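You operate a simulated robot arm through the tools that you are given. There is no shell and no other tool. Be economical: measure what you need, move in short steps, check, and stop when the job is done.

Carry out the task below with a simulated two-armed robot. There is one attempt and no reset: what you move stays moved.

JOB
Set speed and heat by the card, heaters on, zero the count, and start once the orange lamp lights.

Only the result counts: the job must be done as asked and must still hold three seconds after the hand-in. Knocking over, shifting, dropping, spilling or breaking anything else fails it.

ROBOT AND FRAMES
Two 7-joint arms with fingered hands on one trunk, on a base that drives. Base frame: it is fixed to the floor where the robot stands at the start and does not move with it; the origin is under the middle of the robot, x ahead of it, y to its left, z up. Units: mm, degrees, N and s.
The left shoulder is at the start at [80, 241, 1778], the right one opposite. With the tool pointing down near the work surface each hand reaches from about 100 to 780 mm from the robot's upright axis, wherever it stands, measured 20 degrees to its own side. Places, roughly: black button [600, -200, 800]; blue button [600, -300, 800]; desk start button [500, -100, 800]; desk stop button [900, -600, 800]; jog lever [800, -500, 900]; length knob [1000, -200, 1000]; mode switch [900, -200, 800]; orange desk switch [700, -400, 800]; orange lamp [1000, -200, 1100]; post heat knob [800, -100, 800]; post key switch [1000, -300, 800]; red cabinet [400, -3300, 900]; speed knob [700, 0, 800]; white button [800, 100, 1000]; yellow button [700, -300, 800]; zone switch [900, -100, 1000]. Payload 4.9 kg a hand.
Tool frame (each hand has its own): the origin (TCP) lies between the finger pads and is the grasp point; the fingertips stand 32 mm ahead of it; z points along the fingers, y is the line along which they close. Largest opening 200 mm; the body of the gripper starts 89 mm behind the TCP. The gripper is a hand of 4 fingers: y runs from the thumb to the fingers, the wrist lies at [0, 0, -267] in the tool frame, and closing takes about 1.5 s.
Orientation is that of the tool frame in the base frame, as a unit quaternion [x, y, z, w]. With the fingers straight down and closing along the base's y, the tool's x points along the base's -x, its y along +y and its z along -z.

CONTROLS
- The arms move only by the tool step_arm. It takes "left_series", "right_series" or both (then of equal length, played together; a hand with none holds still); each is a list of rows, each a list of 7 numbers: the closure, from 0 (fully open) to 1 (shut), then the shift along the tool's x, y, z in units of 30 mm (1.0 is 30 mm), then the turn, a rotation vector about the tool's x, y, z in units of 6 degrees (1.0 is 6 degrees). In form: [[fingers, dx, dy, dz, rx, ry, rz], ...]. A call has 1 to 20 rows; each row shifts and turns the commanded pose from where the row before left it, along the tool's axes as they then stand. A call with a number of a shift or a turn outside -1 to 1 is refused whole. Rows are played at 5 a second. More than 50 mm and 8.6 degrees between two rows, or a gripper value outside its range, and nothing of the call is played. Where a pose cannot be reached the arm comes as near as it can. A force on the tool above 40 N (or 10 N above the force at the start of the call, whichever is more), or a blocked arm, ends the call early, and 0.2 s more pass. Each finger travels about 72 mm/s and halts on what it meets, pressing with about 28 N; the grip force reading is that of the motor and also rises with nothing between the fingers. The clock runs only during rows and for 0.2 s after the last one: add rows that do not move to give the fingers time. It gives the time, the measured TCP pose, the force on the tool (base axes), the opening and the grip force at its end, in the units of the frame above (readings bear some noise), with the torque about the TCP (base axes, N m) and any sound that the robot's microphone picked up.
- Cameras (640 x 400 px; columns grow to the right, rows downward): "scene" is now at [108.9, 8.3, 1929.7]; the picture's right is [-0.05, -1.00, -0.00], its down [-0.84, 0.04, -0.54] and it looks along [0.54, -0.03, -0.84] (base axes); focal length 259 px, centre (320, 200). "left" rides on the left gripper at [-69, -69, -116] in its tool frame; the picture's right is [0.71, -0.71, 0.00], its down [0.54, 0.54, -0.64] and it looks along [0.45, 0.45, 0.77] (tool axes); focal length 226 px, centre (320, 200). "right" rides on the right gripper at [69, -69, -116] in its tool frame; the picture's right is [0.71, 0.71, 0.00], its down [-0.54, 0.54, -0.64] and it looks along [-0.45, 0.45, 0.77] (tool axes); focal length 226 px, centre (320, 200). There is no depth. A picture from a camera that has moved, and an enlarged one, comes with that camera's place and axes in the base frame and with its lens. The place of the scene camera against the robot may be out by one fixed shift of up to 25 mm in any direction.
- snapshot(camera): a new picture of that camera. No time passes.
- lift_body(by): slides the trunk up (or, below 0, down) by that many mm; the arms and the scene camera ride with it, the base frame stays. It gives what a move gives, with no picture.
- base_move(legs): drives the robot by 1 to 6 legs, each [ahead, left, turn to the left] in mm, mm and degrees, along the robot's own axes; the way and the turn of a leg run together, so that a leg with both is an arc; at most 1500 mm and 180 degrees a leg. The arms and the cameras ride along, it lands a little off, and it stops where it bumps. It gives what a move gives.
- preshape(shape, hand): the hand has 4 fingers and takes this shape, open, in about a second: jaw (thumb against the fingers, like two jaws); tri (thumb and two fingers); tip (a fingertip pinch); poke (one finger out to press); point (the index stretched); flat (the hand flat); cup (the hand cupped); fist (a fist). The gripper value then closes the fingers along that shape, each until it touches; the sizes above hold for jaw. It gives what a move gives, with no picture.
- aim_head(pan, tilt): turns the head with the scene camera to pan (to the left, within 86 degrees either way) and tilt (down, from -29 to 69), counted from straight ahead of the robot. It gives what a move gives.
- zoom(camera, box): a new picture of the part [left, top, right, bottom] of that camera's present view, enlarged. No time passes.
- hand_in(): hands the job in; it is judged then, once.

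Work in short steps. Places have to be worked out from the pictures, the camera data and where the tool is seen: move nearer, look again, correct. Check each grasp and each placing, and mend what went wrong. You have 120 turns and 100 pictures in all, those below and enlarged ones among them. Open the grippers and draw the arms clear of the work before you hand the job in, unless the task says otherwise; then end with one line.

The tools are called after "Emit:" by a JSON object that holds its "api" and its "payload". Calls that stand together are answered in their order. step_arm: Moves the arms, as the interface text tells. Its arguments: {"type":"object","properties":{"left_series":{"type":"array"},"right_series":{"type":"array"}},"required":[]} The other tools are called the same way: lift_body (by) slides the trunk up or down; preshape (shape, hand) gives the hand a shape; base_move (legs) drives the base; aim_head (pan, tilt) turns the head that bears the scene camera; snapshot (camera) takes a picture; zoom (camera, box) takes an enlarged picture of a part of a camera's view; hand_in () hands the job in.

At the start:

```text
time: 0.0
left_position: [581.3, 76.1, 1089.0]
left_tcp_rot: [0.001, 1.0, 0.001, 0.0]
left_force: [0.2, 0.9, -0.4]
left_wrist_torque: [-0.01, 0.03, -0.02]
left_grip_width: 199.8
left_gripper_force: 0.1
left_shape: jaw
right_position: [404.9, -285.4, 1093.3]
right_tcp_rot: [-0.001, 1.0, 0.0, 0.001]
right_force: [0.3, 0.6, 0.1]
right_wrist_torque: [0.0, 0.03, 0.0]
right_grip_width: 199.9
right_gripper_force: 0.0
right_shape: jaw
trunk travel left (down, up): [-686.0, 154.0]
robot x, y, heading: [-5.1, -3.1, 0.0]
head pan, tilt: [-2.9, 57.0]
```

scene: 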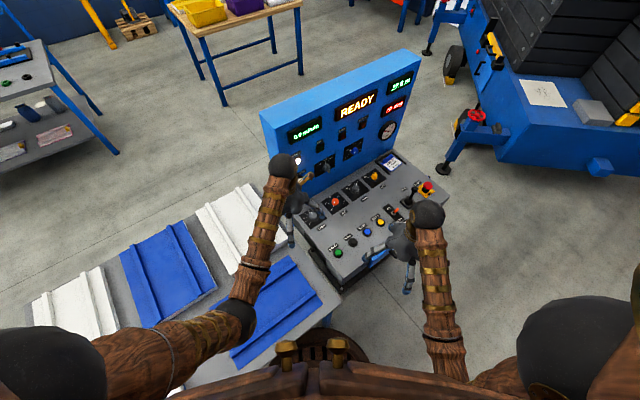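
right: 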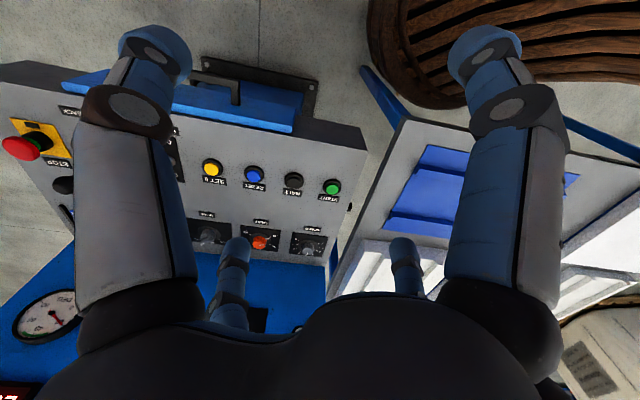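
left: 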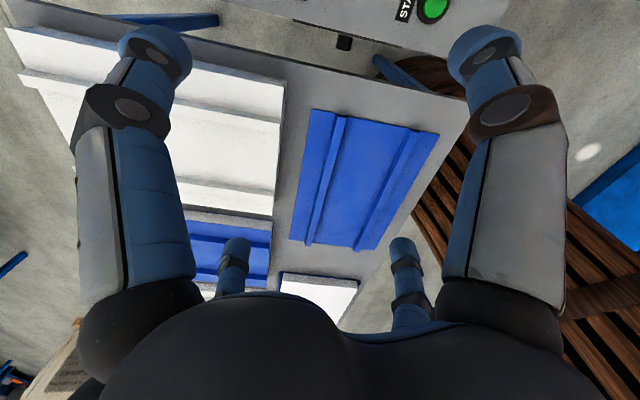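

I start by looking closely at the console and the card in the scene camera.

Emit:
{"api": "zoom", "payload": {"camera": "scene", "box": [250, 40, 450, 165]}}

Emit:
{"api": "zoom", "payload": {"camera": "scene", "box": [290, 140, 450, 280]}}

Emit:
{"api": "zoom", "payload": {"camera": "scene", "box": [360, 140, 424, 180]}}

```text
3.20 times, centred on (350, 102) of scene
camera zoom: at [108.9, 8.3, 1929.7], right [-0.05, -1.0, 0.0], down [-0.84, 0.04, -0.54], along [0.54, -0.03, -0.84], focal length 829 px, centre (224, 512)
```

zoom: 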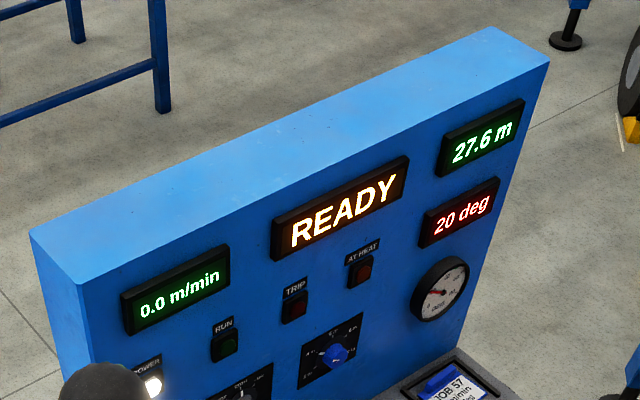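

```text
2.86 times, centred on (370, 210) of scene
camera zoom: at [108.9, 8.3, 1929.7], right [-0.05, -1.0, 0.0], down [-0.84, 0.04, -0.54], along [0.54, -0.03, -0.84], focal length 740 px, centre (177, 171)
```

zoom: 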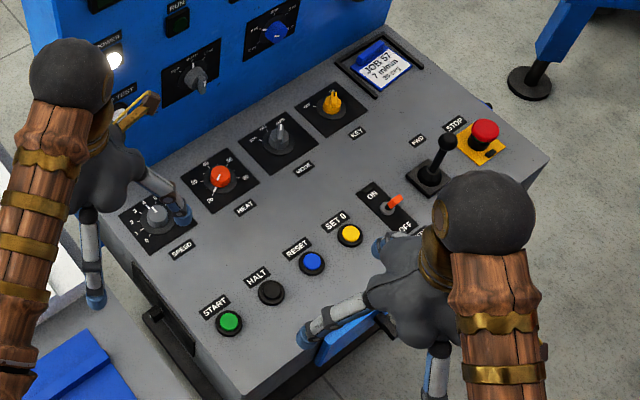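

```text
10.00 times, centred on (392, 160) of scene
camera zoom: at [108.9, 8.3, 1929.7], right [-0.05, -1.0, 0.0], down [-0.84, 0.04, -0.54], along [0.54, -0.03, -0.84], focal length 2591 px, centre (-400, 600)
```

zoom: 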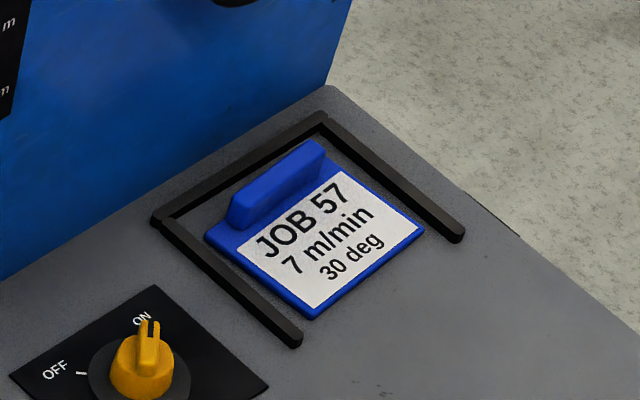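

The card reads Job 57: 7 m/min, 30 deg. I look at the dials and labels in detail.

Emit:
{"api": "zoom", "payload": {"camera": "scene", "box": [300, 165, 396, 225]}}

Emit:
{"api": "zoom", "payload": {"camera": "scene", "box": [290, 120, 386, 180]}}

Emit:
{"api": "zoom", "payload": {"camera": "scene", "box": [364, 175, 444, 225]}}

Emit:
{"api": "zoom", "payload": {"camera": "right", "box": [160, 130, 380, 270]}}

```text
6.67 times, centred on (348, 195) of scene
camera zoom: at [108.9, 8.3, 1929.7], right [-0.05, -1.0, 0.0], down [-0.84, 0.04, -0.54], along [0.54, -0.03, -0.84], focal length 1727 px, centre (133, 233)
```

zoom: 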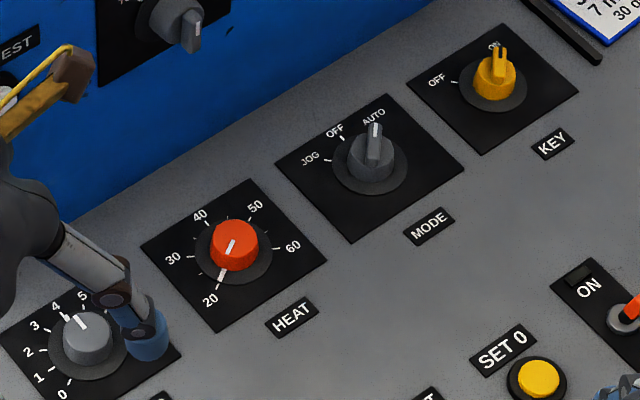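

```text
6.67 times, centred on (338, 150) of scene
camera zoom: at [108.9, 8.3, 1929.7], right [-0.05, -1.0, 0.0], down [-0.84, 0.04, -0.54], along [0.54, -0.03, -0.84], focal length 1727 px, centre (200, 533)
```

zoom: 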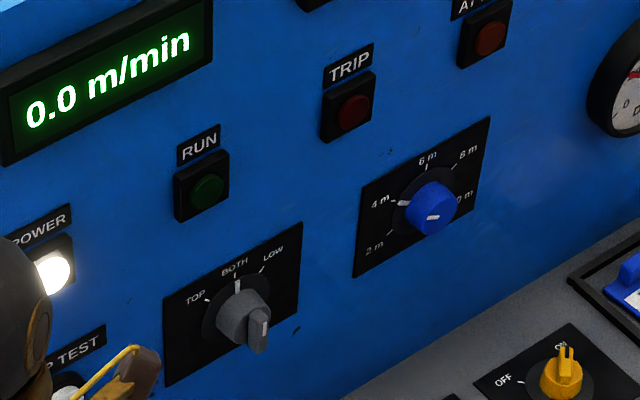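

```text
8.00 times, centred on (404, 200) of scene
camera zoom: at [108.9, 8.3, 1929.7], right [-0.05, -1.0, 0.0], down [-0.84, 0.04, -0.54], along [0.54, -0.03, -0.84], focal length 2073 px, centre (-352, 200)
```

zoom: 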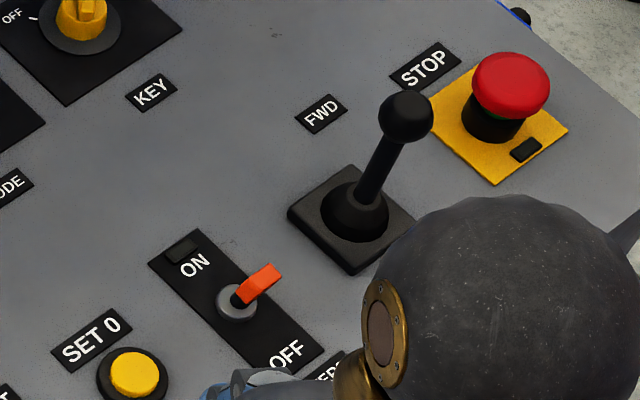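

```text
2.86 times, centred on (270, 200) of right
camera zoom: at [336.9, -355.3, 1209.0], right [-0.71, 0.71, 0.0], down [0.54, 0.54, 0.64], along [0.45, 0.45, -0.77], focal length 646 px, centre (463, 200)
```

zoom: 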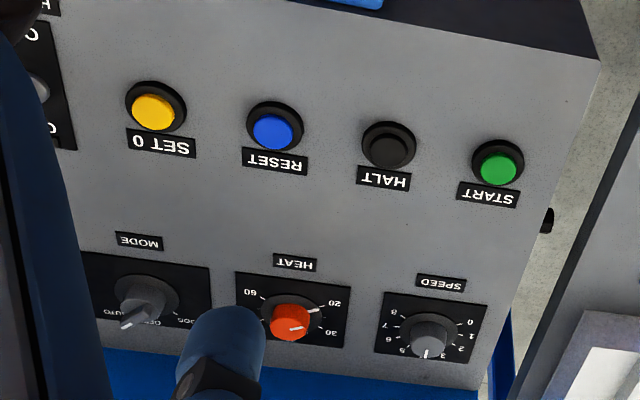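

Card: 7 m/min, 30 deg; key is ON and mode AUTO already. I move the left arm out of the way and give the right hand a poke shape, then look.

Emit:
{"api": "step_arm", "payload": {"left_series": [[0, 0.5, 1, -0.5, 0, 0, 0], [0, 0.5, 1, -0.5, 0, 0, 0], [0, 0.5, 1, -0.5, 0, 0, 0], [0, 0.5, 1, -0.5, 0, 0, 0], [0, 0.5, 1, -0.5, 0, 0, 0], [0, 0.5, 1, -0.5, 0, 0, 0], [0, 0.5, 1, 0, 0, 0, 0], [0, 0.5, 1, 0, 0, 0, 0]]}}

Emit:
{"api": "preshape", "payload": {"hand": "right", "shape": "poke"}}

Emit:
{"api": "snapshot", "payload": {"camera": "scene"}}

Emit:
{"api": "snapshot", "payload": {"camera": "right"}}

```text
time: 1.8
left_position: [514.7, 272.9, 1175.3]
left_tcp_rot: [0.0, 1.0, 0.001, 0.031]
left_force: [-0.8, 1.1, -0.3]
left_wrist_torque: [-0.03, 0.0, 0.05]
left_grip_width: 200.0
left_gripper_force: 0.0
left_shape: jaw
left hand out of reach, approached as far as the arm can: row 2, 3
right_position: [404.7, -285.4, 1093.8]
right_tcp_rot: [-0.001, 1.0, 0.0, 0.0]
right_force: [-0.1, 0.0, 0.8]
right_wrist_torque: [0.01, 0.0, -0.01]
right_grip_width: 199.9
right_gripper_force: 0.1
right_shape: jaw
trunk travel left (down, up): [-686.0, 154.0]
robot x, y, heading: [2.4, -1.8, -0.0]
head pan, tilt: [-2.9, 57.0]
```

```text
time: 2.7
left_position: [514.2, 271.9, 1176.8]
left_tcp_rot: [-0.001, 1.0, 0.001, 0.031]
left_force: [-0.5, 0.2, 1.0]
left_wrist_torque: [0.02, 0.01, 0.03]
left_grip_width: 199.8
left_gripper_force: 0.0
left_shape: jaw
right_position: [405.4, -286.2, 1092.8]
right_tcp_rot: [0.0, 1.0, -0.001, 0.0]
right_force: [-0.8, -0.1, -0.6]
right_wrist_torque: [0.01, 0.01, 0.03]
right_grip_width: 0.0
right_gripper_force: 0.1
right_shape: poke
trunk travel left (down, up): [-686.0, 154.0]
robot x, y, heading: [3.3, 0.7, -0.1]
head pan, tilt: [-2.9, 57.0]
```

```text
89 pictures are left
camera scene: at [108.7, 7.7, 1929.7], right [-0.05, -1.0, 0.0], down [-0.84, 0.04, -0.54], along [0.54, -0.03, -0.84], focal length 259 px, centre (320, 200)
```

scene: 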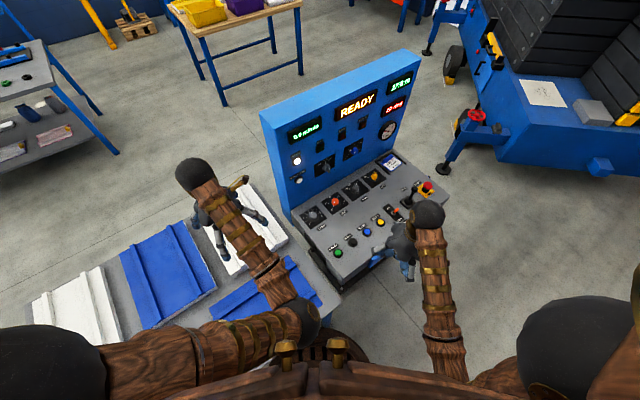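

```text
88 pictures are left
camera right: at [336.8, -355.7, 1208.9], right [-0.71, 0.71, 0.0], down [0.54, 0.54, 0.64], along [0.46, 0.45, -0.77], focal length 226 px, centre (320, 200)
```

right: 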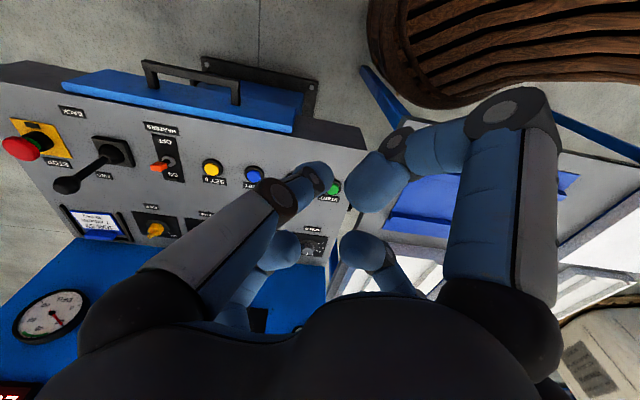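

The desk appears nearly level at z≈775; heat knob at about (830,-116), start at (548,-105). I give the right hand the tip pinch and raise it over toward the heat knob, then look again.

Emit:
{"api": "preshape", "payload": {"hand": "right", "shape": "tip"}}

Emit:
{"api": "step_arm", "payload": {"right_series": [[0, -1, 0.4, 0, 0, 0, 0], [0, -1, 0.4, 0, 0, 0, 0], [0, -1, 0.4, 0, 0, 0, 0], [0, -1, 0.4, 0, 0, 0, 0], [0, -1, 0.4, 0, 0, 0, 0], [0, -1, 0.4, 0, 0, 0, 0], [0, -1, 0.4, 0, 0, 0, 0], [0, -1, 0.4, 0, 0, 0, 0], [0, -1, 0.4, 0, 0, 0, 0], [0, -1, 0.4, 0, 0, 0, 0], [0, -1, 0.4, 0, 0, 0, 0]]}}

Emit:
{"api": "snapshot", "payload": {"camera": "right"}}

Emit:
{"api": "snapshot", "payload": {"camera": "scene"}}

```text
time: 3.6
left_position: [512.9, 271.4, 1176.4]
left_tcp_rot: [-0.001, 0.999, 0.001, 0.032]
left_force: [0.0, 0.4, 0.5]
left_wrist_torque: [0.01, 0.0, -0.03]
left_grip_width: 199.9
left_gripper_force: 0.0
left_shape: jaw
right_position: [405.5, -287.3, 1093.6]
right_tcp_rot: [-0.001, 1.0, 0.0, 0.001]
right_force: [-0.4, 0.7, -0.1]
right_wrist_torque: [0.03, -0.01, 0.01]
right_grip_width: 199.6
right_gripper_force: 0.0
right_shape: tip
trunk travel left (down, up): [-686.0, 154.0]
robot x, y, heading: [-1.9, 0.9, 0.1]
head pan, tilt: [-2.9, 57.0]
```

```text
time: 6.0
left_position: [516.1, 273.1, 1175.4]
left_tcp_rot: [0.0, 1.0, 0.0, 0.03]
left_force: [0.6, -0.5, 0.6]
left_wrist_torque: [0.01, 0.03, -0.06]
left_grip_width: 200.0
left_gripper_force: 0.0
left_shape: jaw
right_position: [737.5, -151.5, 1091.9]
right_tcp_rot: [0.0, 1.0, -0.001, 0.0]
right_force: [-0.8, -0.9, -0.5]
right_wrist_torque: [0.02, 0.03, -0.03]
right_grip_width: 199.9
right_gripper_force: 0.1
right_shape: tip
trunk travel left (down, up): [-686.0, 154.0]
robot x, y, heading: [0.4, 1.3, -0.2]
head pan, tilt: [-2.9, 57.0]
```

```text
87 pictures are left
camera right: at [668.5, -221.7, 1207.9], right [-0.71, 0.71, 0.0], down [0.54, 0.54, 0.64], along [0.45, 0.45, -0.77], focal length 226 px, centre (320, 200)
```

right: 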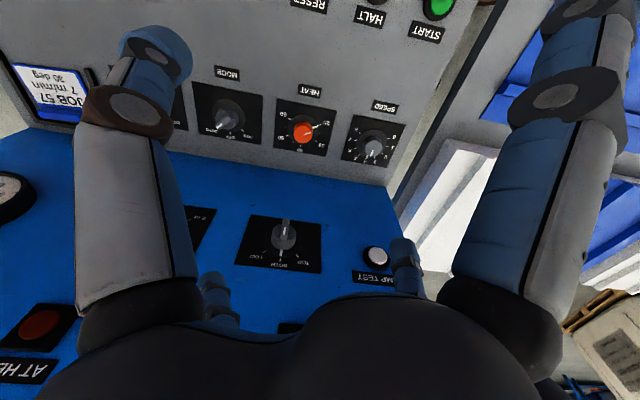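

```text
86 pictures are left
camera scene: at [111.5, 10.0, 1929.5], right [-0.05, -1.0, 0.0], down [-0.84, 0.04, -0.54], along [0.54, -0.03, -0.84], focal length 259 px, centre (320, 200)
```

scene: 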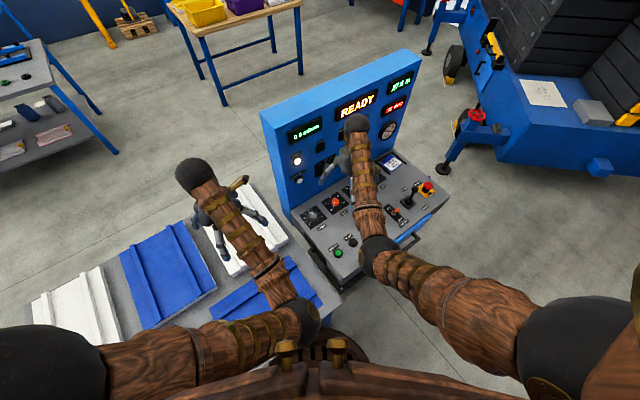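

Triangulating: heat knob top ≈ (824,-117,778), speed ≈ (742,7,778), start ≈ (543,-104,780). I go over the heat knob, half close, turn the hand -40° and descend to z≈890.

Emit:
{"api": "step_arm", "payload": {"right_series": [[0.3, -0.96, 0.383, 0, 0, 0, 0], [0.5, -0.96, 0.383, 0, 0, 0, 0], [0.55, -0.96, 0.383, 0, 0, 0, 0], [0.55, 0, 0, 0.9, 0, 0, -1], [0.55, 0, 0, 0.9, 0, 0, -1], [0.55, 0, 0, 0.9, 0, 0, -1], [0.55, 0, 0, 0.9, 0, 0, -1], [0.55, 0, 0, 0.9, 0, 0, -1], [0.55, 0, 0, 0.9, 0, 0, -1], [0.55, 0, 0, 0.9, 0, 0, -0.67], [0.55, 0, 0, 0.4, 0, 0, 0]]}}

Emit:
{"api": "snapshot", "payload": {"camera": "right"}}

Emit:
{"api": "zoom", "payload": {"camera": "scene", "box": [260, 100, 420, 260]}}

```text
time: 7.9
left_position: [513.9, 264.4, 1178.4]
left_tcp_rot: [0.003, 0.999, 0.003, 0.032]
left_force: [-0.2, -0.5, 0.7]
left_wrist_torque: [0.03, 0.0, 0.03]
left_grip_width: 200.1
left_gripper_force: 0.0
left_shape: jaw
right_position: [814.8, -135.8, 963.1]
right_tcp_rot: [-0.259, 0.966, -0.003, 0.003]
right_force: [-11.9, -24.4, 12.4]
right_wrist_torque: [0.32, -0.66, -1.95]
right_grip_width: 89.9
right_gripper_force: 0.1
right_shape: tip
right hand out of reach, approached as far as the arm can: row 8, 9
trunk travel left (down, up): [-686.0, 154.0]
robot x, y, heading: [-0.7, -2.1, -0.6]
head pan, tilt: [-2.9, 57.0]
stopped in row 9 (right hand): the force on the tool passed its limit at 59 N (the readings are from after the stop); the commanded pose is now the measured one
```

```text
85 pictures are left
camera right: at [788.8, -229.4, 1079.6], right [-0.97, 0.26, -0.01], down [0.19, 0.74, 0.64], along [0.17, 0.62, -0.77], focal length 226 px, centre (320, 200)
```

right: 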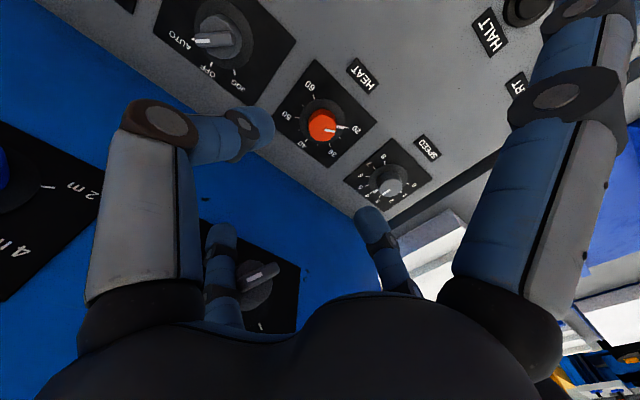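

```text
2.50 times, centred on (340, 180) of scene
camera zoom: at [105.8, 1.4, 1929.8], right [-0.06, -1.0, 0.0], down [-0.84, 0.05, -0.55], along [0.55, -0.03, -0.84], focal length 648 px, centre (270, 250)
```

zoom: 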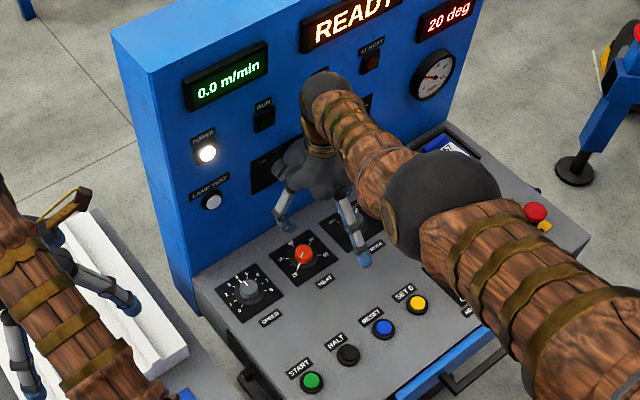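

The wrist hit the back panel. The tool x axis now points straight away from the panel, so I back off along it, then up, and check that nothing was shifted.

Emit:
{"api": "step_arm", "payload": {"right_series": [[0.55, 0.7, 0, 0, 0, 0, 0], [0.4, 1, 0, -0.3, 0, 0, 0], [0.3, 1, 0, -0.6, 0, 0, 0], [0.3, 1, 0, -1, 0, 0, 0], [0.3, 1, 0, -1, 0, 0, 0], [0.3, 1, 0, -1, 0, 0, 0], [0.3, 1, 0, -1, 0, 0, 0]]}}

Emit:
{"api": "snapshot", "payload": {"camera": "right"}}

Emit:
{"api": "zoom", "payload": {"camera": "scene", "box": [270, 120, 390, 220]}}

```text
time: 9.5
left_position: [512.3, 270.9, 1176.1]
left_tcp_rot: [0.0, 0.999, 0.001, 0.032]
left_force: [-0.2, -0.4, -0.6]
left_wrist_torque: [0.0, -0.02, 0.04]
left_grip_width: 199.9
left_gripper_force: 0.0
left_shape: jaw
right_position: [640.9, -226.4, 1110.1]
right_tcp_rot: [-0.264, 0.965, -0.002, 0.006]
right_force: [-0.9, 0.2, 0.7]
right_wrist_torque: [0.0, -0.01, -0.02]
right_grip_width: 139.7
right_gripper_force: 0.1
right_shape: tip
trunk travel left (down, up): [-686.0, 154.0]
robot x, y, heading: [-1.2, 0.7, 0.3]
head pan, tilt: [-2.9, 57.0]
```

```text
83 pictures are left
camera right: at [615.1, -321.0, 1226.1], right [-0.97, 0.25, -0.01], down [0.18, 0.74, 0.64], along [0.17, 0.62, -0.77], focal length 226 px, centre (320, 200)
```

right: 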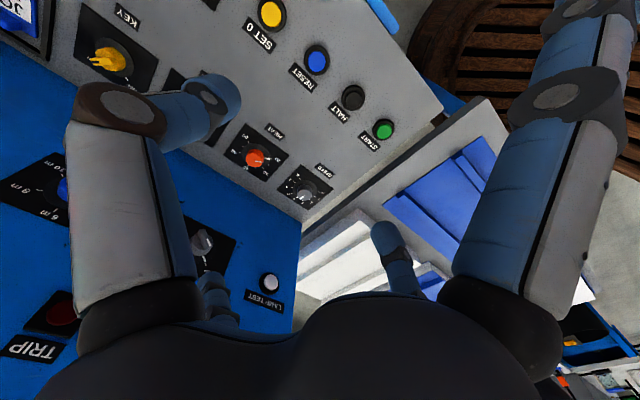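

```text
4.00 times, centred on (330, 170) of scene
camera zoom: at [106.0, 8.2, 1929.8], right [-0.05, -1.0, 0.0], down [-0.84, 0.04, -0.55], along [0.55, -0.03, -0.84], focal length 1036 px, centre (280, 320)
```

zoom: 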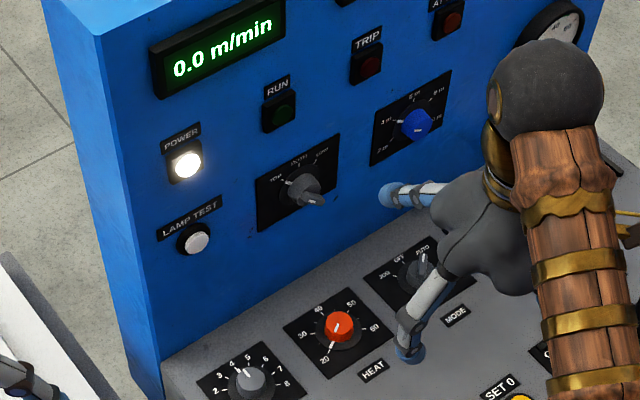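

I compare the zone switch with its earlier appearance.

Emit:
{"api": "zoom", "payload": {"camera": "scene", "box": [290, 120, 386, 180]}}

Emit:
{"api": "zoom", "payload": {"camera": "scene", "box": [326, 150, 358, 176]}}

```text
6.67 times, centred on (338, 150) of scene
camera zoom: at [106.0, 8.2, 1929.8], right [-0.05, -1.0, 0.0], down [-0.84, 0.04, -0.55], along [0.55, -0.03, -0.84], focal length 1727 px, centre (200, 533)
```

zoom: 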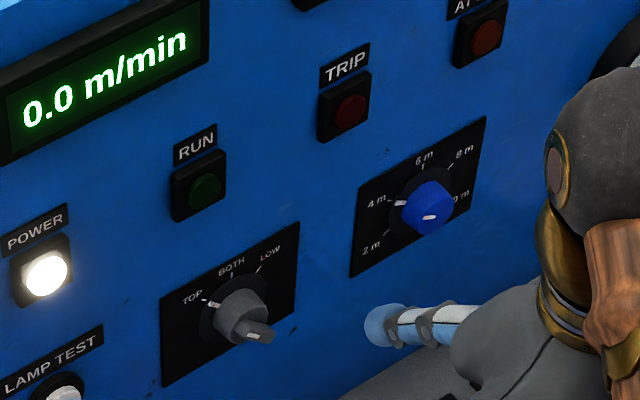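

```text
15.38 times, centred on (342, 163) of scene
camera zoom: at [106.0, 8.2, 1929.8], right [-0.05, -1.0, 0.0], down [-0.84, 0.04, -0.55], along [0.55, -0.03, -0.84], focal length 3986 px, centre (-18, 769)
```

zoom: 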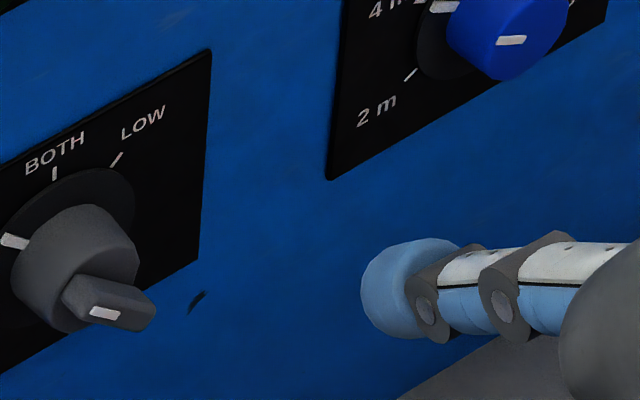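

My wrist turned the zone switch from BOTH to TOP; I must put it back. First I draw the right hand back and drive the robot square to the console (heading ≈33°) for better access.

Emit:
{"api": "step_arm", "payload": {"right_series": [[0.3, 1, 0, -0.5, 0, 0, 0], [0.3, 1, 0, -0.5, 0, 0, 0], [0.3, 1, 0, 0, 0, 0, 0], [0.3, 1, 0, 0, 0, 0, 0], [0.3, 1, 0, 0, 0, 0, 0], [0.3, 1, 0, 0, 0, 0, 0]]}}

Emit:
{"api": "base_move", "payload": {"legs": [[189, -354, 0], [0, 0, 33]]}}

Emit:
{"api": "snapshot", "payload": {"camera": "scene"}}

```text
time: 11.1
left_position: [514.1, 267.4, 1177.2]
left_tcp_rot: [0.001, 0.999, 0.001, 0.032]
left_force: [1.0, -0.2, -0.2]
left_wrist_torque: [0.05, 0.01, 0.04]
left_grip_width: 200.2
left_gripper_force: 0.1
left_shape: jaw
right_position: [490.5, -293.6, 1137.5]
right_tcp_rot: [-0.295, 0.956, -0.002, 0.005]
right_force: [0.9, -1.0, 0.1]
right_wrist_torque: [0.07, 0.01, -0.01]
right_grip_width: 139.8
right_gripper_force: 0.0
right_shape: tip
trunk travel left (down, up): [-686.0, 154.0]
robot x, y, heading: [-4.1, 1.1, -0.4]
head pan, tilt: [-2.9, 57.0]
stopped in row 6 (right hand): the arm was blocked; the commanded pose is now the measured one
```

```text
time: 12.1
left_position: [528.1, 245.1, 1174.0]
left_tcp_rot: [-0.003, 1.0, -0.001, 0.031]
left_force: [0.1, 0.3, 0.2]
left_wrist_torque: [-0.1, 0.01, 0.0]
left_grip_width: 200.0
left_gripper_force: 0.1
left_shape: jaw
right_position: [509.2, -316.2, 1139.6]
right_tcp_rot: [-0.3, 0.954, -0.005, 0.003]
right_force: [1.3, 1.2, -0.3]
right_wrist_torque: [-0.1, -0.02, 0.01]
right_grip_width: 139.9
right_gripper_force: 0.1
right_shape: tip
trunk travel left (down, up): [-686.0, 154.0]
robot x, y, heading: [16.5, -36.8, 0.2]
head pan, tilt: [-2.9, 57.0]
stopped in leg 1: the robot was blocked; the commanded pose is now the measured one
```

```text
79 pictures are left
camera scene: at [124.7, -17.8, 1929.7], right [-0.04, -1.0, 0.01], down [-0.84, 0.03, -0.54], along [0.54, -0.03, -0.84], focal length 259 px, centre (320, 200)
```

scene: 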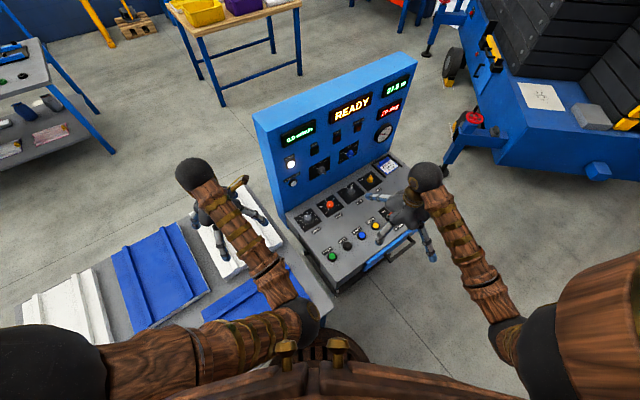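

The base is blocked by the table/console corner. I back up first, then go right, then turn.

Emit:
{"api": "base_move", "payload": {"legs": [[-180, 0, 0], [0, -430, 0], [0, 0, 33]]}}

Emit:
{"api": "snapshot", "payload": {"camera": "scene"}}

```text
time: 17.5
left_position: [118.3, 42.1, 1175.8]
left_tcp_rot: [-0.287, 0.957, 0.01, 0.03]
left_force: [0.4, 0.6, 0.6]
left_wrist_torque: [-0.02, 0.0, -0.01]
left_grip_width: 199.9
left_gripper_force: 0.0
left_shape: jaw
right_position: [408.6, -438.4, 1137.8]
right_tcp_rot: [-0.558, 0.83, -0.001, 0.004]
right_force: [0.0, 0.6, -0.3]
right_wrist_torque: [0.04, 0.0, 0.0]
right_grip_width: 139.4
right_gripper_force: 0.1
right_shape: tip
trunk travel left (down, up): [-686.0, 154.0]
robot x, y, heading: [-161.3, -465.8, 33.4]
head pan, tilt: [-2.9, 57.0]
```

```text
78 pictures are left
camera scene: at [-67.4, -403.5, 1929.7], right [0.51, -0.86, 0.0], down [-0.72, -0.42, -0.54], along [0.47, 0.28, -0.84], focal length 259 px, centre (320, 200)
```

scene: 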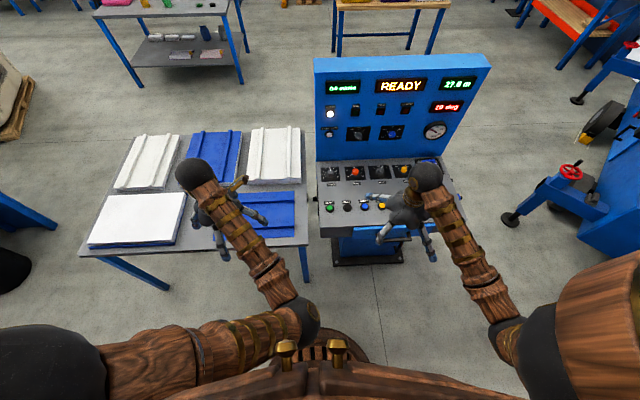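

Good, square to the console now. The console pedestal starts about u≈370 and a table leg near u≈282, r≈210, so I go 140 right then 370 ahead.

Emit:
{"api": "base_move", "payload": {"legs": [[0, -142, 0], [370, 0, 0]]}}

Emit:
{"api": "aim_head", "payload": {"pan": 0, "tilt": 48}}

Emit:
{"api": "snapshot", "payload": {"camera": "scene"}}

Emit:
{"api": "snapshot", "payload": {"camera": "right"}}

```text
time: 20.8
left_position: [503.7, 124.3, 1177.9]
left_tcp_rot: [-0.287, 0.957, 0.01, 0.031]
left_force: [0.4, 0.4, 0.4]
left_wrist_torque: [0.03, -0.04, -0.01]
left_grip_width: 199.9
left_gripper_force: 0.0
left_shape: jaw
right_position: [792.7, -356.4, 1138.0]
right_tcp_rot: [-0.556, 0.831, -0.001, 0.006]
right_force: [-0.2, -0.1, 0.4]
right_wrist_torque: [0.01, -0.02, 0.0]
right_grip_width: 139.7
right_gripper_force: 0.1
right_shape: tip
trunk travel left (down, up): [-686.0, 154.0]
robot x, y, heading: [227.7, -382.8, 33.6]
head pan, tilt: [-2.9, 57.0]
```

```text
time: 21.5
left_position: [505.7, 124.9, 1176.4]
left_tcp_rot: [-0.287, 0.957, 0.01, 0.03]
left_force: [-0.3, -0.1, 0.4]
left_wrist_torque: [0.03, -0.03, -0.06]
left_grip_width: 200.0
left_gripper_force: 0.1
left_shape: jaw
right_position: [795.2, -355.5, 1138.9]
right_tcp_rot: [-0.556, 0.831, 0.0, 0.006]
right_force: [0.1, -0.3, 0.2]
right_wrist_torque: [0.02, 0.01, 0.0]
right_grip_width: 139.8
right_gripper_force: 0.1
right_shape: tip
trunk travel left (down, up): [-686.0, 154.0]
robot x, y, heading: [224.8, -382.7, 33.2]
head pan, tilt: [0.0, 48.0]
```

```text
77 pictures are left
camera scene: at [324.4, -312.1, 1941.4], right [0.55, -0.84, 0.0], down [-0.62, -0.41, -0.67], along [0.56, 0.37, -0.74], focal length 259 px, centre (320, 200)
```

scene: 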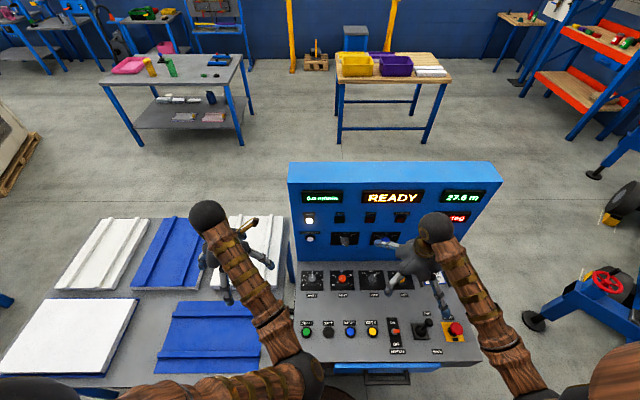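

```text
76 pictures are left
camera right: at [832.0, -446.3, 1254.2], right [-0.92, -0.39, -0.01], down [-0.3, 0.7, 0.64], along [-0.24, 0.6, -0.77], focal length 226 px, centre (320, 200)
```

right: 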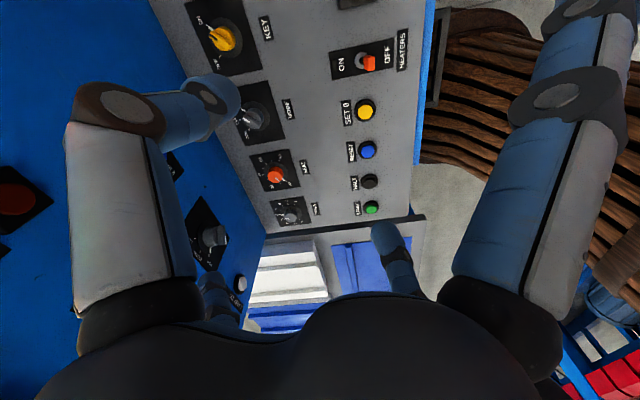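

Now well placed, heaters switch is seen at OFF. I align the right hand with the console, tilt it 30° so the wrist stays away from the panel, and go to hover over the heat knob.

Emit:
{"api": "step_arm", "payload": {"right_series": [[0.3, 0, 0, 0, 0, 0, 0.942], [0.3, 0, 0, 0, 0, 0, 0.942], [0.3, 0, 0, 0, 0, 0, 0.942], [0.4, 0, 0, 0, 0, 0, 0.942], [0.5, 0, 0, 0, 0, 0, 0.942], [0.55, 0, 0, 0, 0, 0, 0.942], [0.55, 0, 0, 0, 0, -1, 0], [0.55, 0, 0, 0, 0, -1, 0], [0.55, 0, 0, 0, 0, -1, 0], [0.55, 0, 0, 0, 0, -1, 0], [0.55, 0, 0, 0, 0, -1, 0]]}}

Emit:
{"api": "step_arm", "payload": {"right_series": [[0.55, 0.207, 0.763, 0.925, 0, 0, 0], [0.55, 0.207, 0.763, 0.925, 0, 0, 0], [0.55, 0.207, 0.763, 0.925, 0, 0, 0], [0.55, 0.207, 0.763, 0.925, 0, 0, 0], [0.55, 0.207, 0.763, 0.925, 0, 0, 0], [0.55, 0.207, 0.763, 0.925, 0, 0, 0], [0.55, 0.207, 0.763, 0.925, 0, 0, 0], [0.55, 0.207, 0.763, 0.925, 0, 0, 0]]}}

Emit:
{"api": "snapshot", "payload": {"camera": "right"}}

Emit:
{"api": "zoom", "payload": {"camera": "scene", "box": [280, 180, 490, 380]}}

```text
time: 23.9
left_position: [505.3, 126.3, 1176.3]
left_tcp_rot: [-0.286, 0.958, 0.01, 0.031]
left_force: [-0.1, -1.4, 0.1]
left_wrist_torque: [0.02, 0.0, -0.01]
left_grip_width: 200.0
left_gripper_force: 0.1
left_shape: jaw
right_position: [794.9, -356.0, 1138.9]
right_tcp_rot: [-0.282, 0.922, 0.078, 0.253]
right_force: [0.0, -0.4, 0.2]
right_wrist_torque: [0.01, -0.01, 0.0]
right_grip_width: 90.5
right_gripper_force: 0.1
right_shape: tip
trunk travel left (down, up): [-686.0, 154.0]
robot x, y, heading: [225.3, -381.0, 33.0]
head pan, tilt: [0.0, 48.0]
```

```text
time: 25.7
left_position: [507.6, 127.3, 1175.8]
left_tcp_rot: [-0.286, 0.958, 0.009, 0.031]
left_force: [-0.3, 0.4, -0.4]
left_wrist_torque: [-0.04, -0.03, 0.0]
left_grip_width: 200.1
left_gripper_force: 0.0
left_shape: jaw
right_position: [751.7, -163.5, 919.9]
right_tcp_rot: [-0.281, 0.923, 0.075, 0.252]
right_force: [-0.7, -0.4, 0.1]
right_wrist_torque: [-0.02, -0.01, 0.0]
right_grip_width: 90.1
right_gripper_force: 0.0
right_shape: tip
trunk travel left (down, up): [-686.0, 154.0]
robot x, y, heading: [227.1, -384.7, 33.2]
head pan, tilt: [0.0, 48.0]
```

```text
75 pictures are left
camera right: at [693.3, -286.2, 985.6], right [-0.9, 0.25, -0.36], down [-0.19, 0.53, 0.83], along [0.4, 0.81, -0.43], focal length 226 px, centre (320, 200)
```

right: 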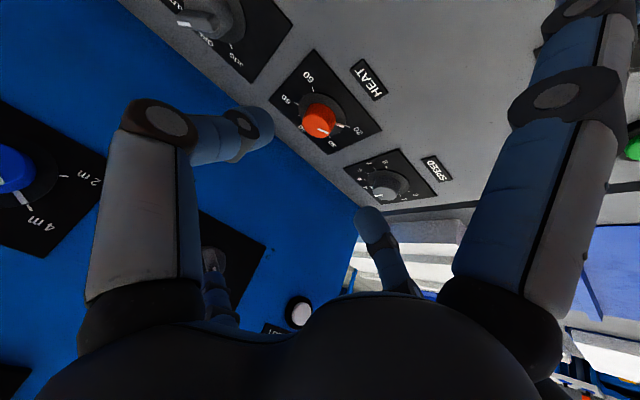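

```text
2.00 times, centred on (385, 280) of scene
camera zoom: at [325.5, -309.4, 1941.3], right [0.55, -0.84, 0.0], down [-0.62, -0.41, -0.67], along [0.56, 0.37, -0.74], focal length 518 px, centre (190, 40)
```

zoom: 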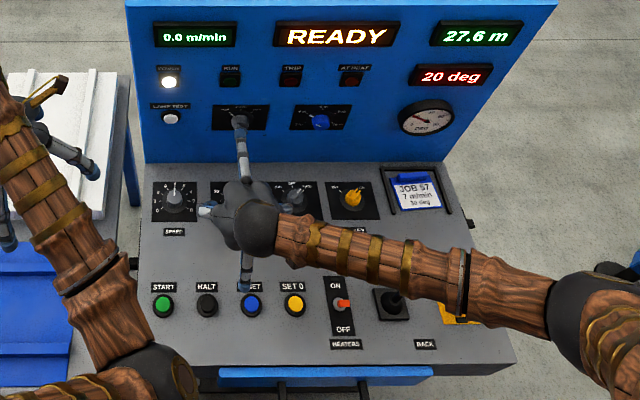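

In tip shape the unused fingers spread wide toward the panel. I back off a bit and try the jaw shape half closed to see how compact it is.

Emit:
{"api": "step_arm", "payload": {"right_series": [[0.55, 0, 0, -1, 0, 0, 0], [0.55, 0, 0, -1, 0, 0, 0], [0.55, 0, 0, -1, 0, 0, 0]]}}

Emit:
{"api": "preshape", "payload": {"hand": "right", "shape": "jaw"}}

Emit:
{"api": "step_arm", "payload": {"right_series": [[0.7, 0, 0, 0, 0, 0, 0], [0.7, 0, 0, 0, 0, 0, 0], [0.7, 0, 0, 0, 0, 0, 0], [0.7, 0, 0, 0, 0, 0, 0], [0.7, 0, 0, 0, 0, 0, 0], [0.7, 0, 0, 0, 0, 0, 0]]}}

Emit:
{"api": "snapshot", "payload": {"camera": "right"}}

Emit:
{"api": "zoom", "payload": {"camera": "scene", "box": [280, 180, 490, 380]}}

```text
time: 26.5
left_position: [505.5, 126.3, 1176.4]
left_tcp_rot: [-0.286, 0.958, 0.01, 0.03]
left_force: [-0.6, 0.0, -0.5]
left_wrist_torque: [-0.02, 0.01, 0.0]
left_grip_width: 199.8
left_gripper_force: 0.1
left_shape: jaw
right_position: [713.5, -190.1, 998.8]
right_tcp_rot: [-0.281, 0.923, 0.076, 0.253]
right_force: [0.4, 0.4, 0.4]
right_wrist_torque: [0.01, 0.02, -0.05]
right_grip_width: 90.5
right_gripper_force: 0.1
right_shape: tip
trunk travel left (down, up): [-686.0, 154.0]
robot x, y, heading: [226.3, -380.0, 33.5]
head pan, tilt: [0.0, 48.0]
```

```text
time: 27.4
left_position: [505.7, 125.9, 1175.5]
left_tcp_rot: [-0.287, 0.957, 0.01, 0.031]
left_force: [0.8, 0.2, 0.1]
left_wrist_torque: [0.01, -0.01, -0.01]
left_grip_width: 200.0
left_gripper_force: 0.1
left_shape: jaw
right_position: [713.8, -189.6, 999.2]
right_tcp_rot: [-0.281, 0.923, 0.076, 0.252]
right_force: [-0.3, 0.0, -0.9]
right_wrist_torque: [0.0, -0.01, -0.01]
right_grip_width: 199.7
right_gripper_force: 0.0
right_shape: jaw
trunk travel left (down, up): [-686.0, 154.0]
robot x, y, heading: [223.6, -384.6, 33.4]
head pan, tilt: [0.0, 48.0]
```

```text
time: 28.8
left_position: [505.9, 124.9, 1175.2]
left_tcp_rot: [-0.286, 0.958, 0.01, 0.029]
left_force: [-0.5, -0.1, 0.5]
left_wrist_torque: [0.03, 0.04, -0.01]
left_grip_width: 200.0
left_gripper_force: 0.0
left_shape: jaw
right_position: [714.0, -190.2, 998.7]
right_tcp_rot: [-0.281, 0.923, 0.076, 0.252]
right_force: [-0.5, -0.6, -0.1]
right_wrist_torque: [0.0, -0.02, -0.01]
right_grip_width: 60.4
right_gripper_force: 0.0
right_shape: jaw
trunk travel left (down, up): [-686.0, 154.0]
robot x, y, heading: [223.8, -382.6, 33.4]
head pan, tilt: [0.0, 48.0]
```

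```text
73 pictures are left
camera right: at [654.9, -313.1, 1063.7], right [-0.9, 0.25, -0.36], down [-0.19, 0.53, 0.83], along [0.4, 0.81, -0.43], focal length 226 px, centre (320, 200)
```

right: 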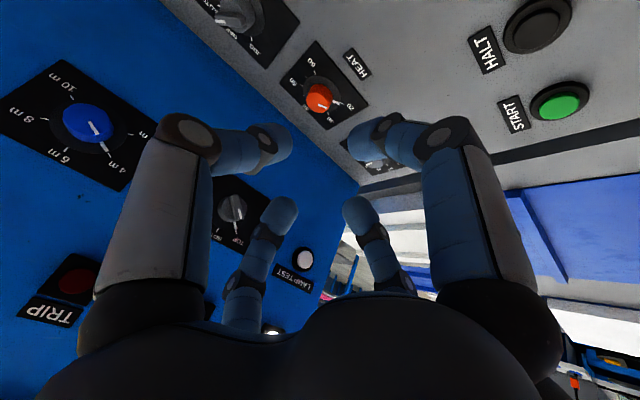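

```text
2.00 times, centred on (385, 280) of scene
camera zoom: at [325.3, -311.6, 1941.4], right [0.55, -0.84, 0.0], down [-0.62, -0.41, -0.67], along [0.56, 0.37, -0.74], focal length 518 px, centre (190, 40)
```

zoom: 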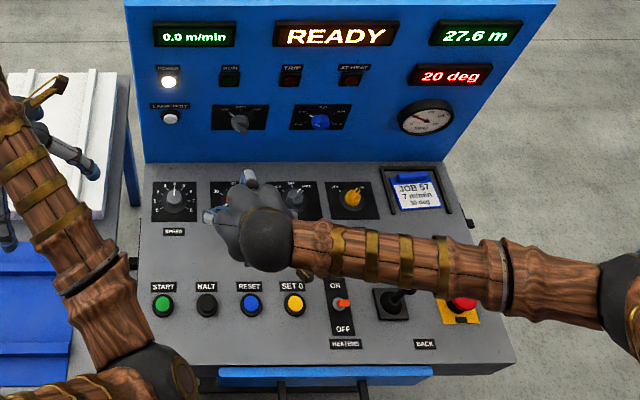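

The jaw shape is compact and centred around the TCP, so I use it. I move to hover above the heat knob with 18° tilt and pre-turn −30° about vertical.

Emit:
{"api": "step_arm", "payload": {"right_series": [[0.7, -0.104, -0.056, 0.869, 0, 0, 0], [0.7, -0.104, -0.056, 0.869, 0, 0, 0], [0.7, -0.104, -0.056, 0.869, 0, 0, 0], [0.7, -0.104, -0.056, 0.869, 0, 0, 0], [0.7, -0.104, -0.056, 0.869, 0, 0, 0], [0.7, -0.104, -0.056, 0.869, 0, 0, 0], [0.7, -0.104, -0.056, 0.869, 0, 0, 0], [0.7, 0, 0, 0, 0, 1, 0], [0.7, 0, 0, 0, 0, 1, 0], [0.7, 0, 0, 0, -0.317, 0, -0.948], [0.7, 0, 0, 0, -0.317, 0, -0.948], [0.7, 0, 0, 0, -0.317, 0, -0.948], [0.7, 0, 0, 0, -0.317, 0, -0.948], [0.7, 0, 0, 0, -0.317, 0, -0.948]]}}

Emit:
{"api": "snapshot", "payload": {"camera": "right"}}

Emit:
{"api": "zoom", "payload": {"camera": "scene", "box": [290, 200, 410, 320]}}

```text
time: 31.8
left_position: [507.4, 126.2, 1175.3]
left_tcp_rot: [-0.287, 0.958, 0.009, 0.03]
left_force: [-0.1, 0.3, -0.1]
left_wrist_torque: [-0.01, -0.01, -0.01]
left_grip_width: 200.0
left_gripper_force: 0.0
left_shape: jaw
right_position: [813.2, -137.1, 851.0]
right_tcp_rot: [-0.522, 0.838, 0.084, 0.136]
right_force: [0.1, 0.4, -0.1]
right_wrist_torque: [0.0, -0.01, -0.03]
right_grip_width: 60.2
right_gripper_force: 0.1
right_shape: jaw
trunk travel left (down, up): [-686.0, 154.0]
robot x, y, heading: [219.9, -385.8, 33.1]
head pan, tilt: [0.0, 48.0]
```

```text
71 pictures are left
camera right: at [830.7, -260.1, 940.6], right [-0.93, -0.29, -0.23], down [-0.35, 0.52, 0.78], along [-0.11, 0.81, -0.58], focal length 226 px, centre (320, 200)
```

right: 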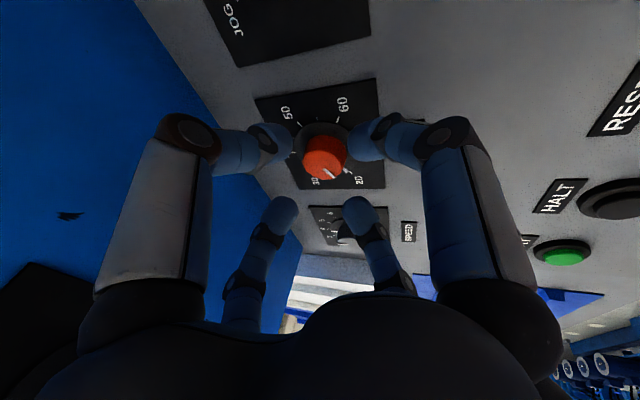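

```text
3.33 times, centred on (350, 260) of scene
camera zoom: at [325.6, -311.9, 1941.3], right [0.55, -0.84, 0.0], down [-0.62, -0.41, -0.67], along [0.56, 0.37, -0.74], focal length 864 px, centre (220, 0)
```

zoom: 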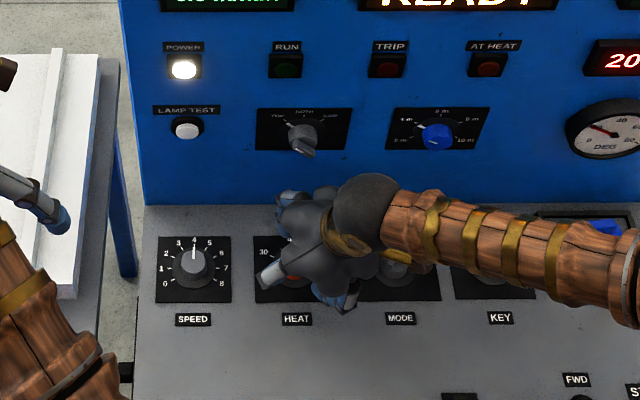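

Recomputed precisely, the knob top is at about (817,-115,795). I shift 6 mm sideways and descend half of the remaining 42 mm, then look.

Emit:
{"api": "step_arm", "payload": {"right_series": [[0.7, -0.02, 0.21, 0.2, 0, 0, 0], [0.7, 0, 0, 0.5, 0, 0, 0]]}}

Emit:
{"api": "zoom", "payload": {"camera": "right", "box": [220, 60, 420, 240]}}

```text
time: 32.4
left_position: [506.4, 125.2, 1175.0]
left_tcp_rot: [-0.287, 0.957, 0.01, 0.03]
left_force: [-0.9, 0.0, -0.5]
left_wrist_torque: [0.0, 0.01, 0.0]
left_grip_width: 200.0
left_gripper_force: 0.1
left_shape: jaw
right_position: [811.5, -127.4, 832.6]
right_tcp_rot: [-0.522, 0.837, 0.084, 0.137]
right_force: [-0.6, 0.1, 0.0]
right_wrist_torque: [0.02, -0.02, 0.01]
right_grip_width: 60.4
right_gripper_force: 0.1
right_shape: jaw
trunk travel left (down, up): [-686.0, 154.0]
robot x, y, heading: [225.3, -383.6, 33.3]
head pan, tilt: [0.0, 48.0]
```

```text
2.22 times, centred on (320, 150) of right
camera zoom: at [828.3, -251.0, 920.9], right [-0.93, -0.29, -0.23], down [-0.35, 0.52, 0.78], along [-0.11, 0.8, -0.58], focal length 502 px, centre (320, 311)
```

zoom: 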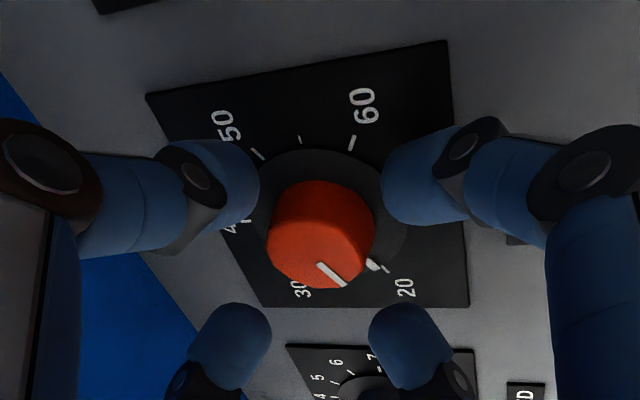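

The knob sits centred among the fingers. I descend the last 22 mm.

Emit:
{"api": "step_arm", "payload": {"right_series": [[0.7, 0, 0, 0.4, 0, 0, 0], [0.7, 0, 0, 0.35, 0, 0, 0]]}}

Emit:
{"api": "zoom", "payload": {"camera": "right", "box": [220, 60, 420, 240]}}

```text
time: 33.0
left_position: [503.5, 124.8, 1177.1]
left_tcp_rot: [-0.286, 0.958, 0.01, 0.03]
left_force: [-0.2, -0.4, 0.5]
left_wrist_torque: [-0.02, 0.01, 0.0]
left_grip_width: 200.1
left_gripper_force: 0.1
left_shape: jaw
right_position: [813.6, -123.9, 813.5]
right_tcp_rot: [-0.522, 0.837, 0.085, 0.139]
right_force: [-2.4, -5.4, 18.5]
right_wrist_torque: [-0.5, 0.24, 0.01]
right_grip_width: 60.4
right_gripper_force: 0.1
right_shape: jaw
trunk travel left (down, up): [-686.0, 154.0]
robot x, y, heading: [226.6, -384.4, 33.1]
head pan, tilt: [0.0, 48.0]
```

```text
2.22 times, centred on (320, 150) of right
camera zoom: at [830.3, -245.1, 901.7], right [-0.93, -0.29, -0.23], down [-0.35, 0.52, 0.78], along [-0.11, 0.81, -0.58], focal length 502 px, centre (320, 311)
```

zoom: 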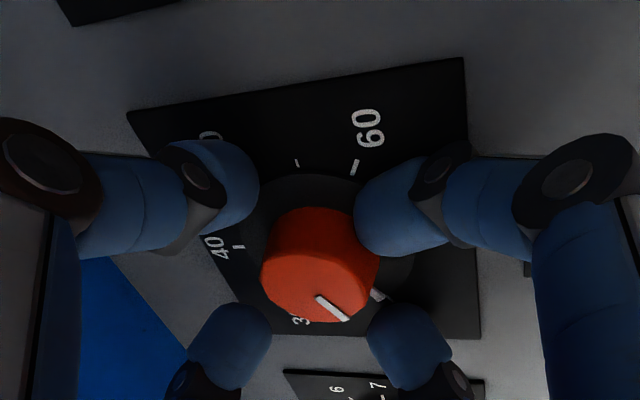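

The lower finger touches the plate (18 N), so I lift 4 mm and close on the knob.

Emit:
{"api": "step_arm", "payload": {"right_series": [[0.7, 0, 0, -0.15, 0, 0, 0], [0.85, 0, 0, 0, 0, 0, 0], [1, 0, 0, 0, 0, 0, 0], [1, 0, 0, 0, 0, 0, 0], [1, 0, 0, 0, 0, 0, 0], [1, 0, 0, 0, 0, 0, 0]]}}

Emit:
{"api": "zoom", "payload": {"camera": "right", "box": [220, 60, 420, 240]}}

```text
time: 34.4
left_position: [505.5, 125.7, 1175.9]
left_tcp_rot: [-0.287, 0.957, 0.01, 0.03]
left_force: [-0.9, 0.1, -0.2]
left_wrist_torque: [0.0, 0.03, -0.02]
left_grip_width: 199.9
left_gripper_force: 0.1
left_shape: jaw
right_position: [814.4, -124.9, 815.3]
right_tcp_rot: [-0.522, 0.838, 0.084, 0.137]
right_force: [-2.3, -5.4, -1.1]
right_wrist_torque: [-0.32, 0.19, -0.03]
right_grip_width: 33.9
right_gripper_force: 27.9
right_shape: jaw
trunk travel left (down, up): [-686.0, 154.0]
robot x, y, heading: [228.8, -382.4, 33.2]
head pan, tilt: [0.0, 48.0]
```

```text
2.22 times, centred on (320, 150) of right
camera zoom: at [830.1, -246.1, 903.6], right [-0.93, -0.29, -0.23], down [-0.35, 0.52, 0.78], along [-0.11, 0.8, -0.58], focal length 502 px, centre (320, 311)
```

zoom: 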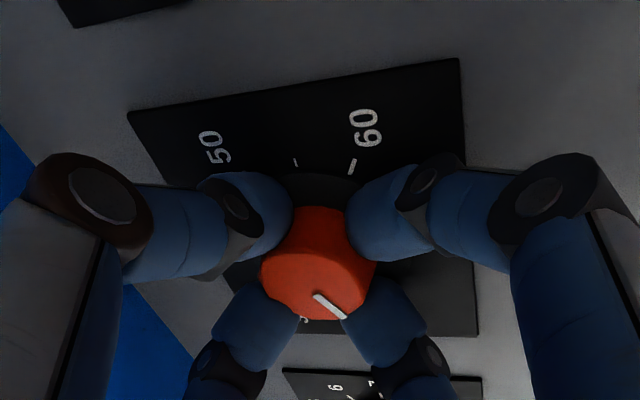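

The knob is gripped evenly (34 mm). I turn +60° clockwise about the vertical, with small compensation.

Emit:
{"api": "step_arm", "payload": {"right_series": [[1, 0, 0.0265, 0, 0.317, 0, 0.948], [1, 0, 0.0265, 0, 0.317, 0, 0.948], [1, 0, 0.0265, 0, 0.317, 0, 0.948], [1, 0, 0.0265, 0, 0.317, 0, 0.948], [1, 0, 0.0265, 0, 0.317, 0, 0.948], [1, 0, 0.0265, 0, 0.317, 0, 0.948], [1, 0, 0.0265, 0, 0.317, 0, 0.948], [1, 0, 0.0265, 0, 0.317, 0, 0.948], [1, 0, 0.0265, 0, 0.317, 0, 0.948], [1, 0, 0.0265, 0, 0.317, 0, 0.948], [1, 0, 0, 0, 0, 0, 0]]}}

Emit:
{"api": "zoom", "payload": {"camera": "right", "box": [220, 60, 420, 240]}}

Emit:
{"api": "zoom", "payload": {"camera": "scene", "box": [290, 180, 490, 320]}}

```text
time: 36.8
left_position: [506.4, 125.8, 1176.4]
left_tcp_rot: [-0.286, 0.958, 0.011, 0.03]
left_force: [0.1, 0.0, 0.5]
left_wrist_torque: [0.0, -0.02, 0.01]
left_grip_width: 199.9
left_gripper_force: 0.1
left_shape: jaw
right_position: [811.1, -117.2, 814.5]
right_tcp_rot: [-0.033, 0.986, 0.006, 0.161]
right_force: [5.0, -0.6, -1.2]
right_wrist_torque: [-0.08, 0.15, 0.03]
right_grip_width: 33.9
right_gripper_force: 27.6
right_shape: jaw
trunk travel left (down, up): [-686.0, 154.0]
robot x, y, heading: [222.8, -381.2, 33.4]
head pan, tilt: [0.0, 48.0]
```

```text
2.22 times, centred on (320, 150) of right
camera zoom: at [712.8, -193.1, 903.2], right [-0.72, 0.66, -0.23], down [0.27, 0.56, 0.78], along [0.64, 0.5, -0.58], focal length 502 px, centre (320, 311)
```

zoom: 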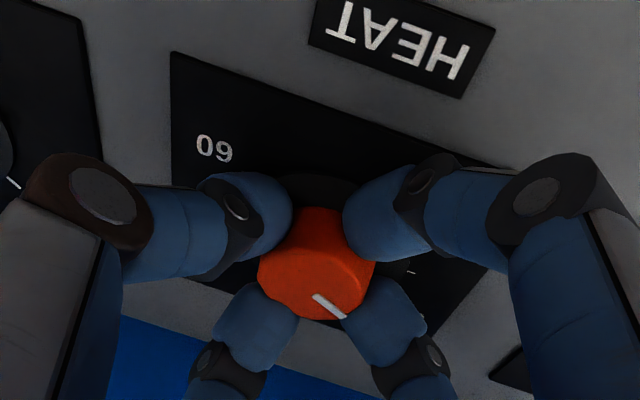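

```text
2.86 times, centred on (390, 250) of scene
camera zoom: at [326.2, -311.9, 1941.4], right [0.55, -0.84, 0.0], down [-0.62, -0.41, -0.67], along [0.56, 0.37, -0.74], focal length 740 px, centre (120, 57)
```

zoom: 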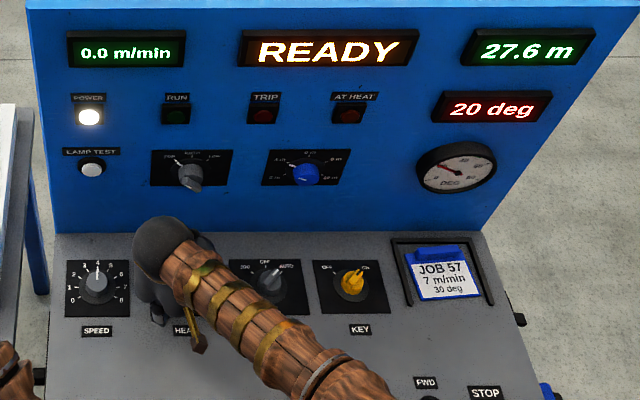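

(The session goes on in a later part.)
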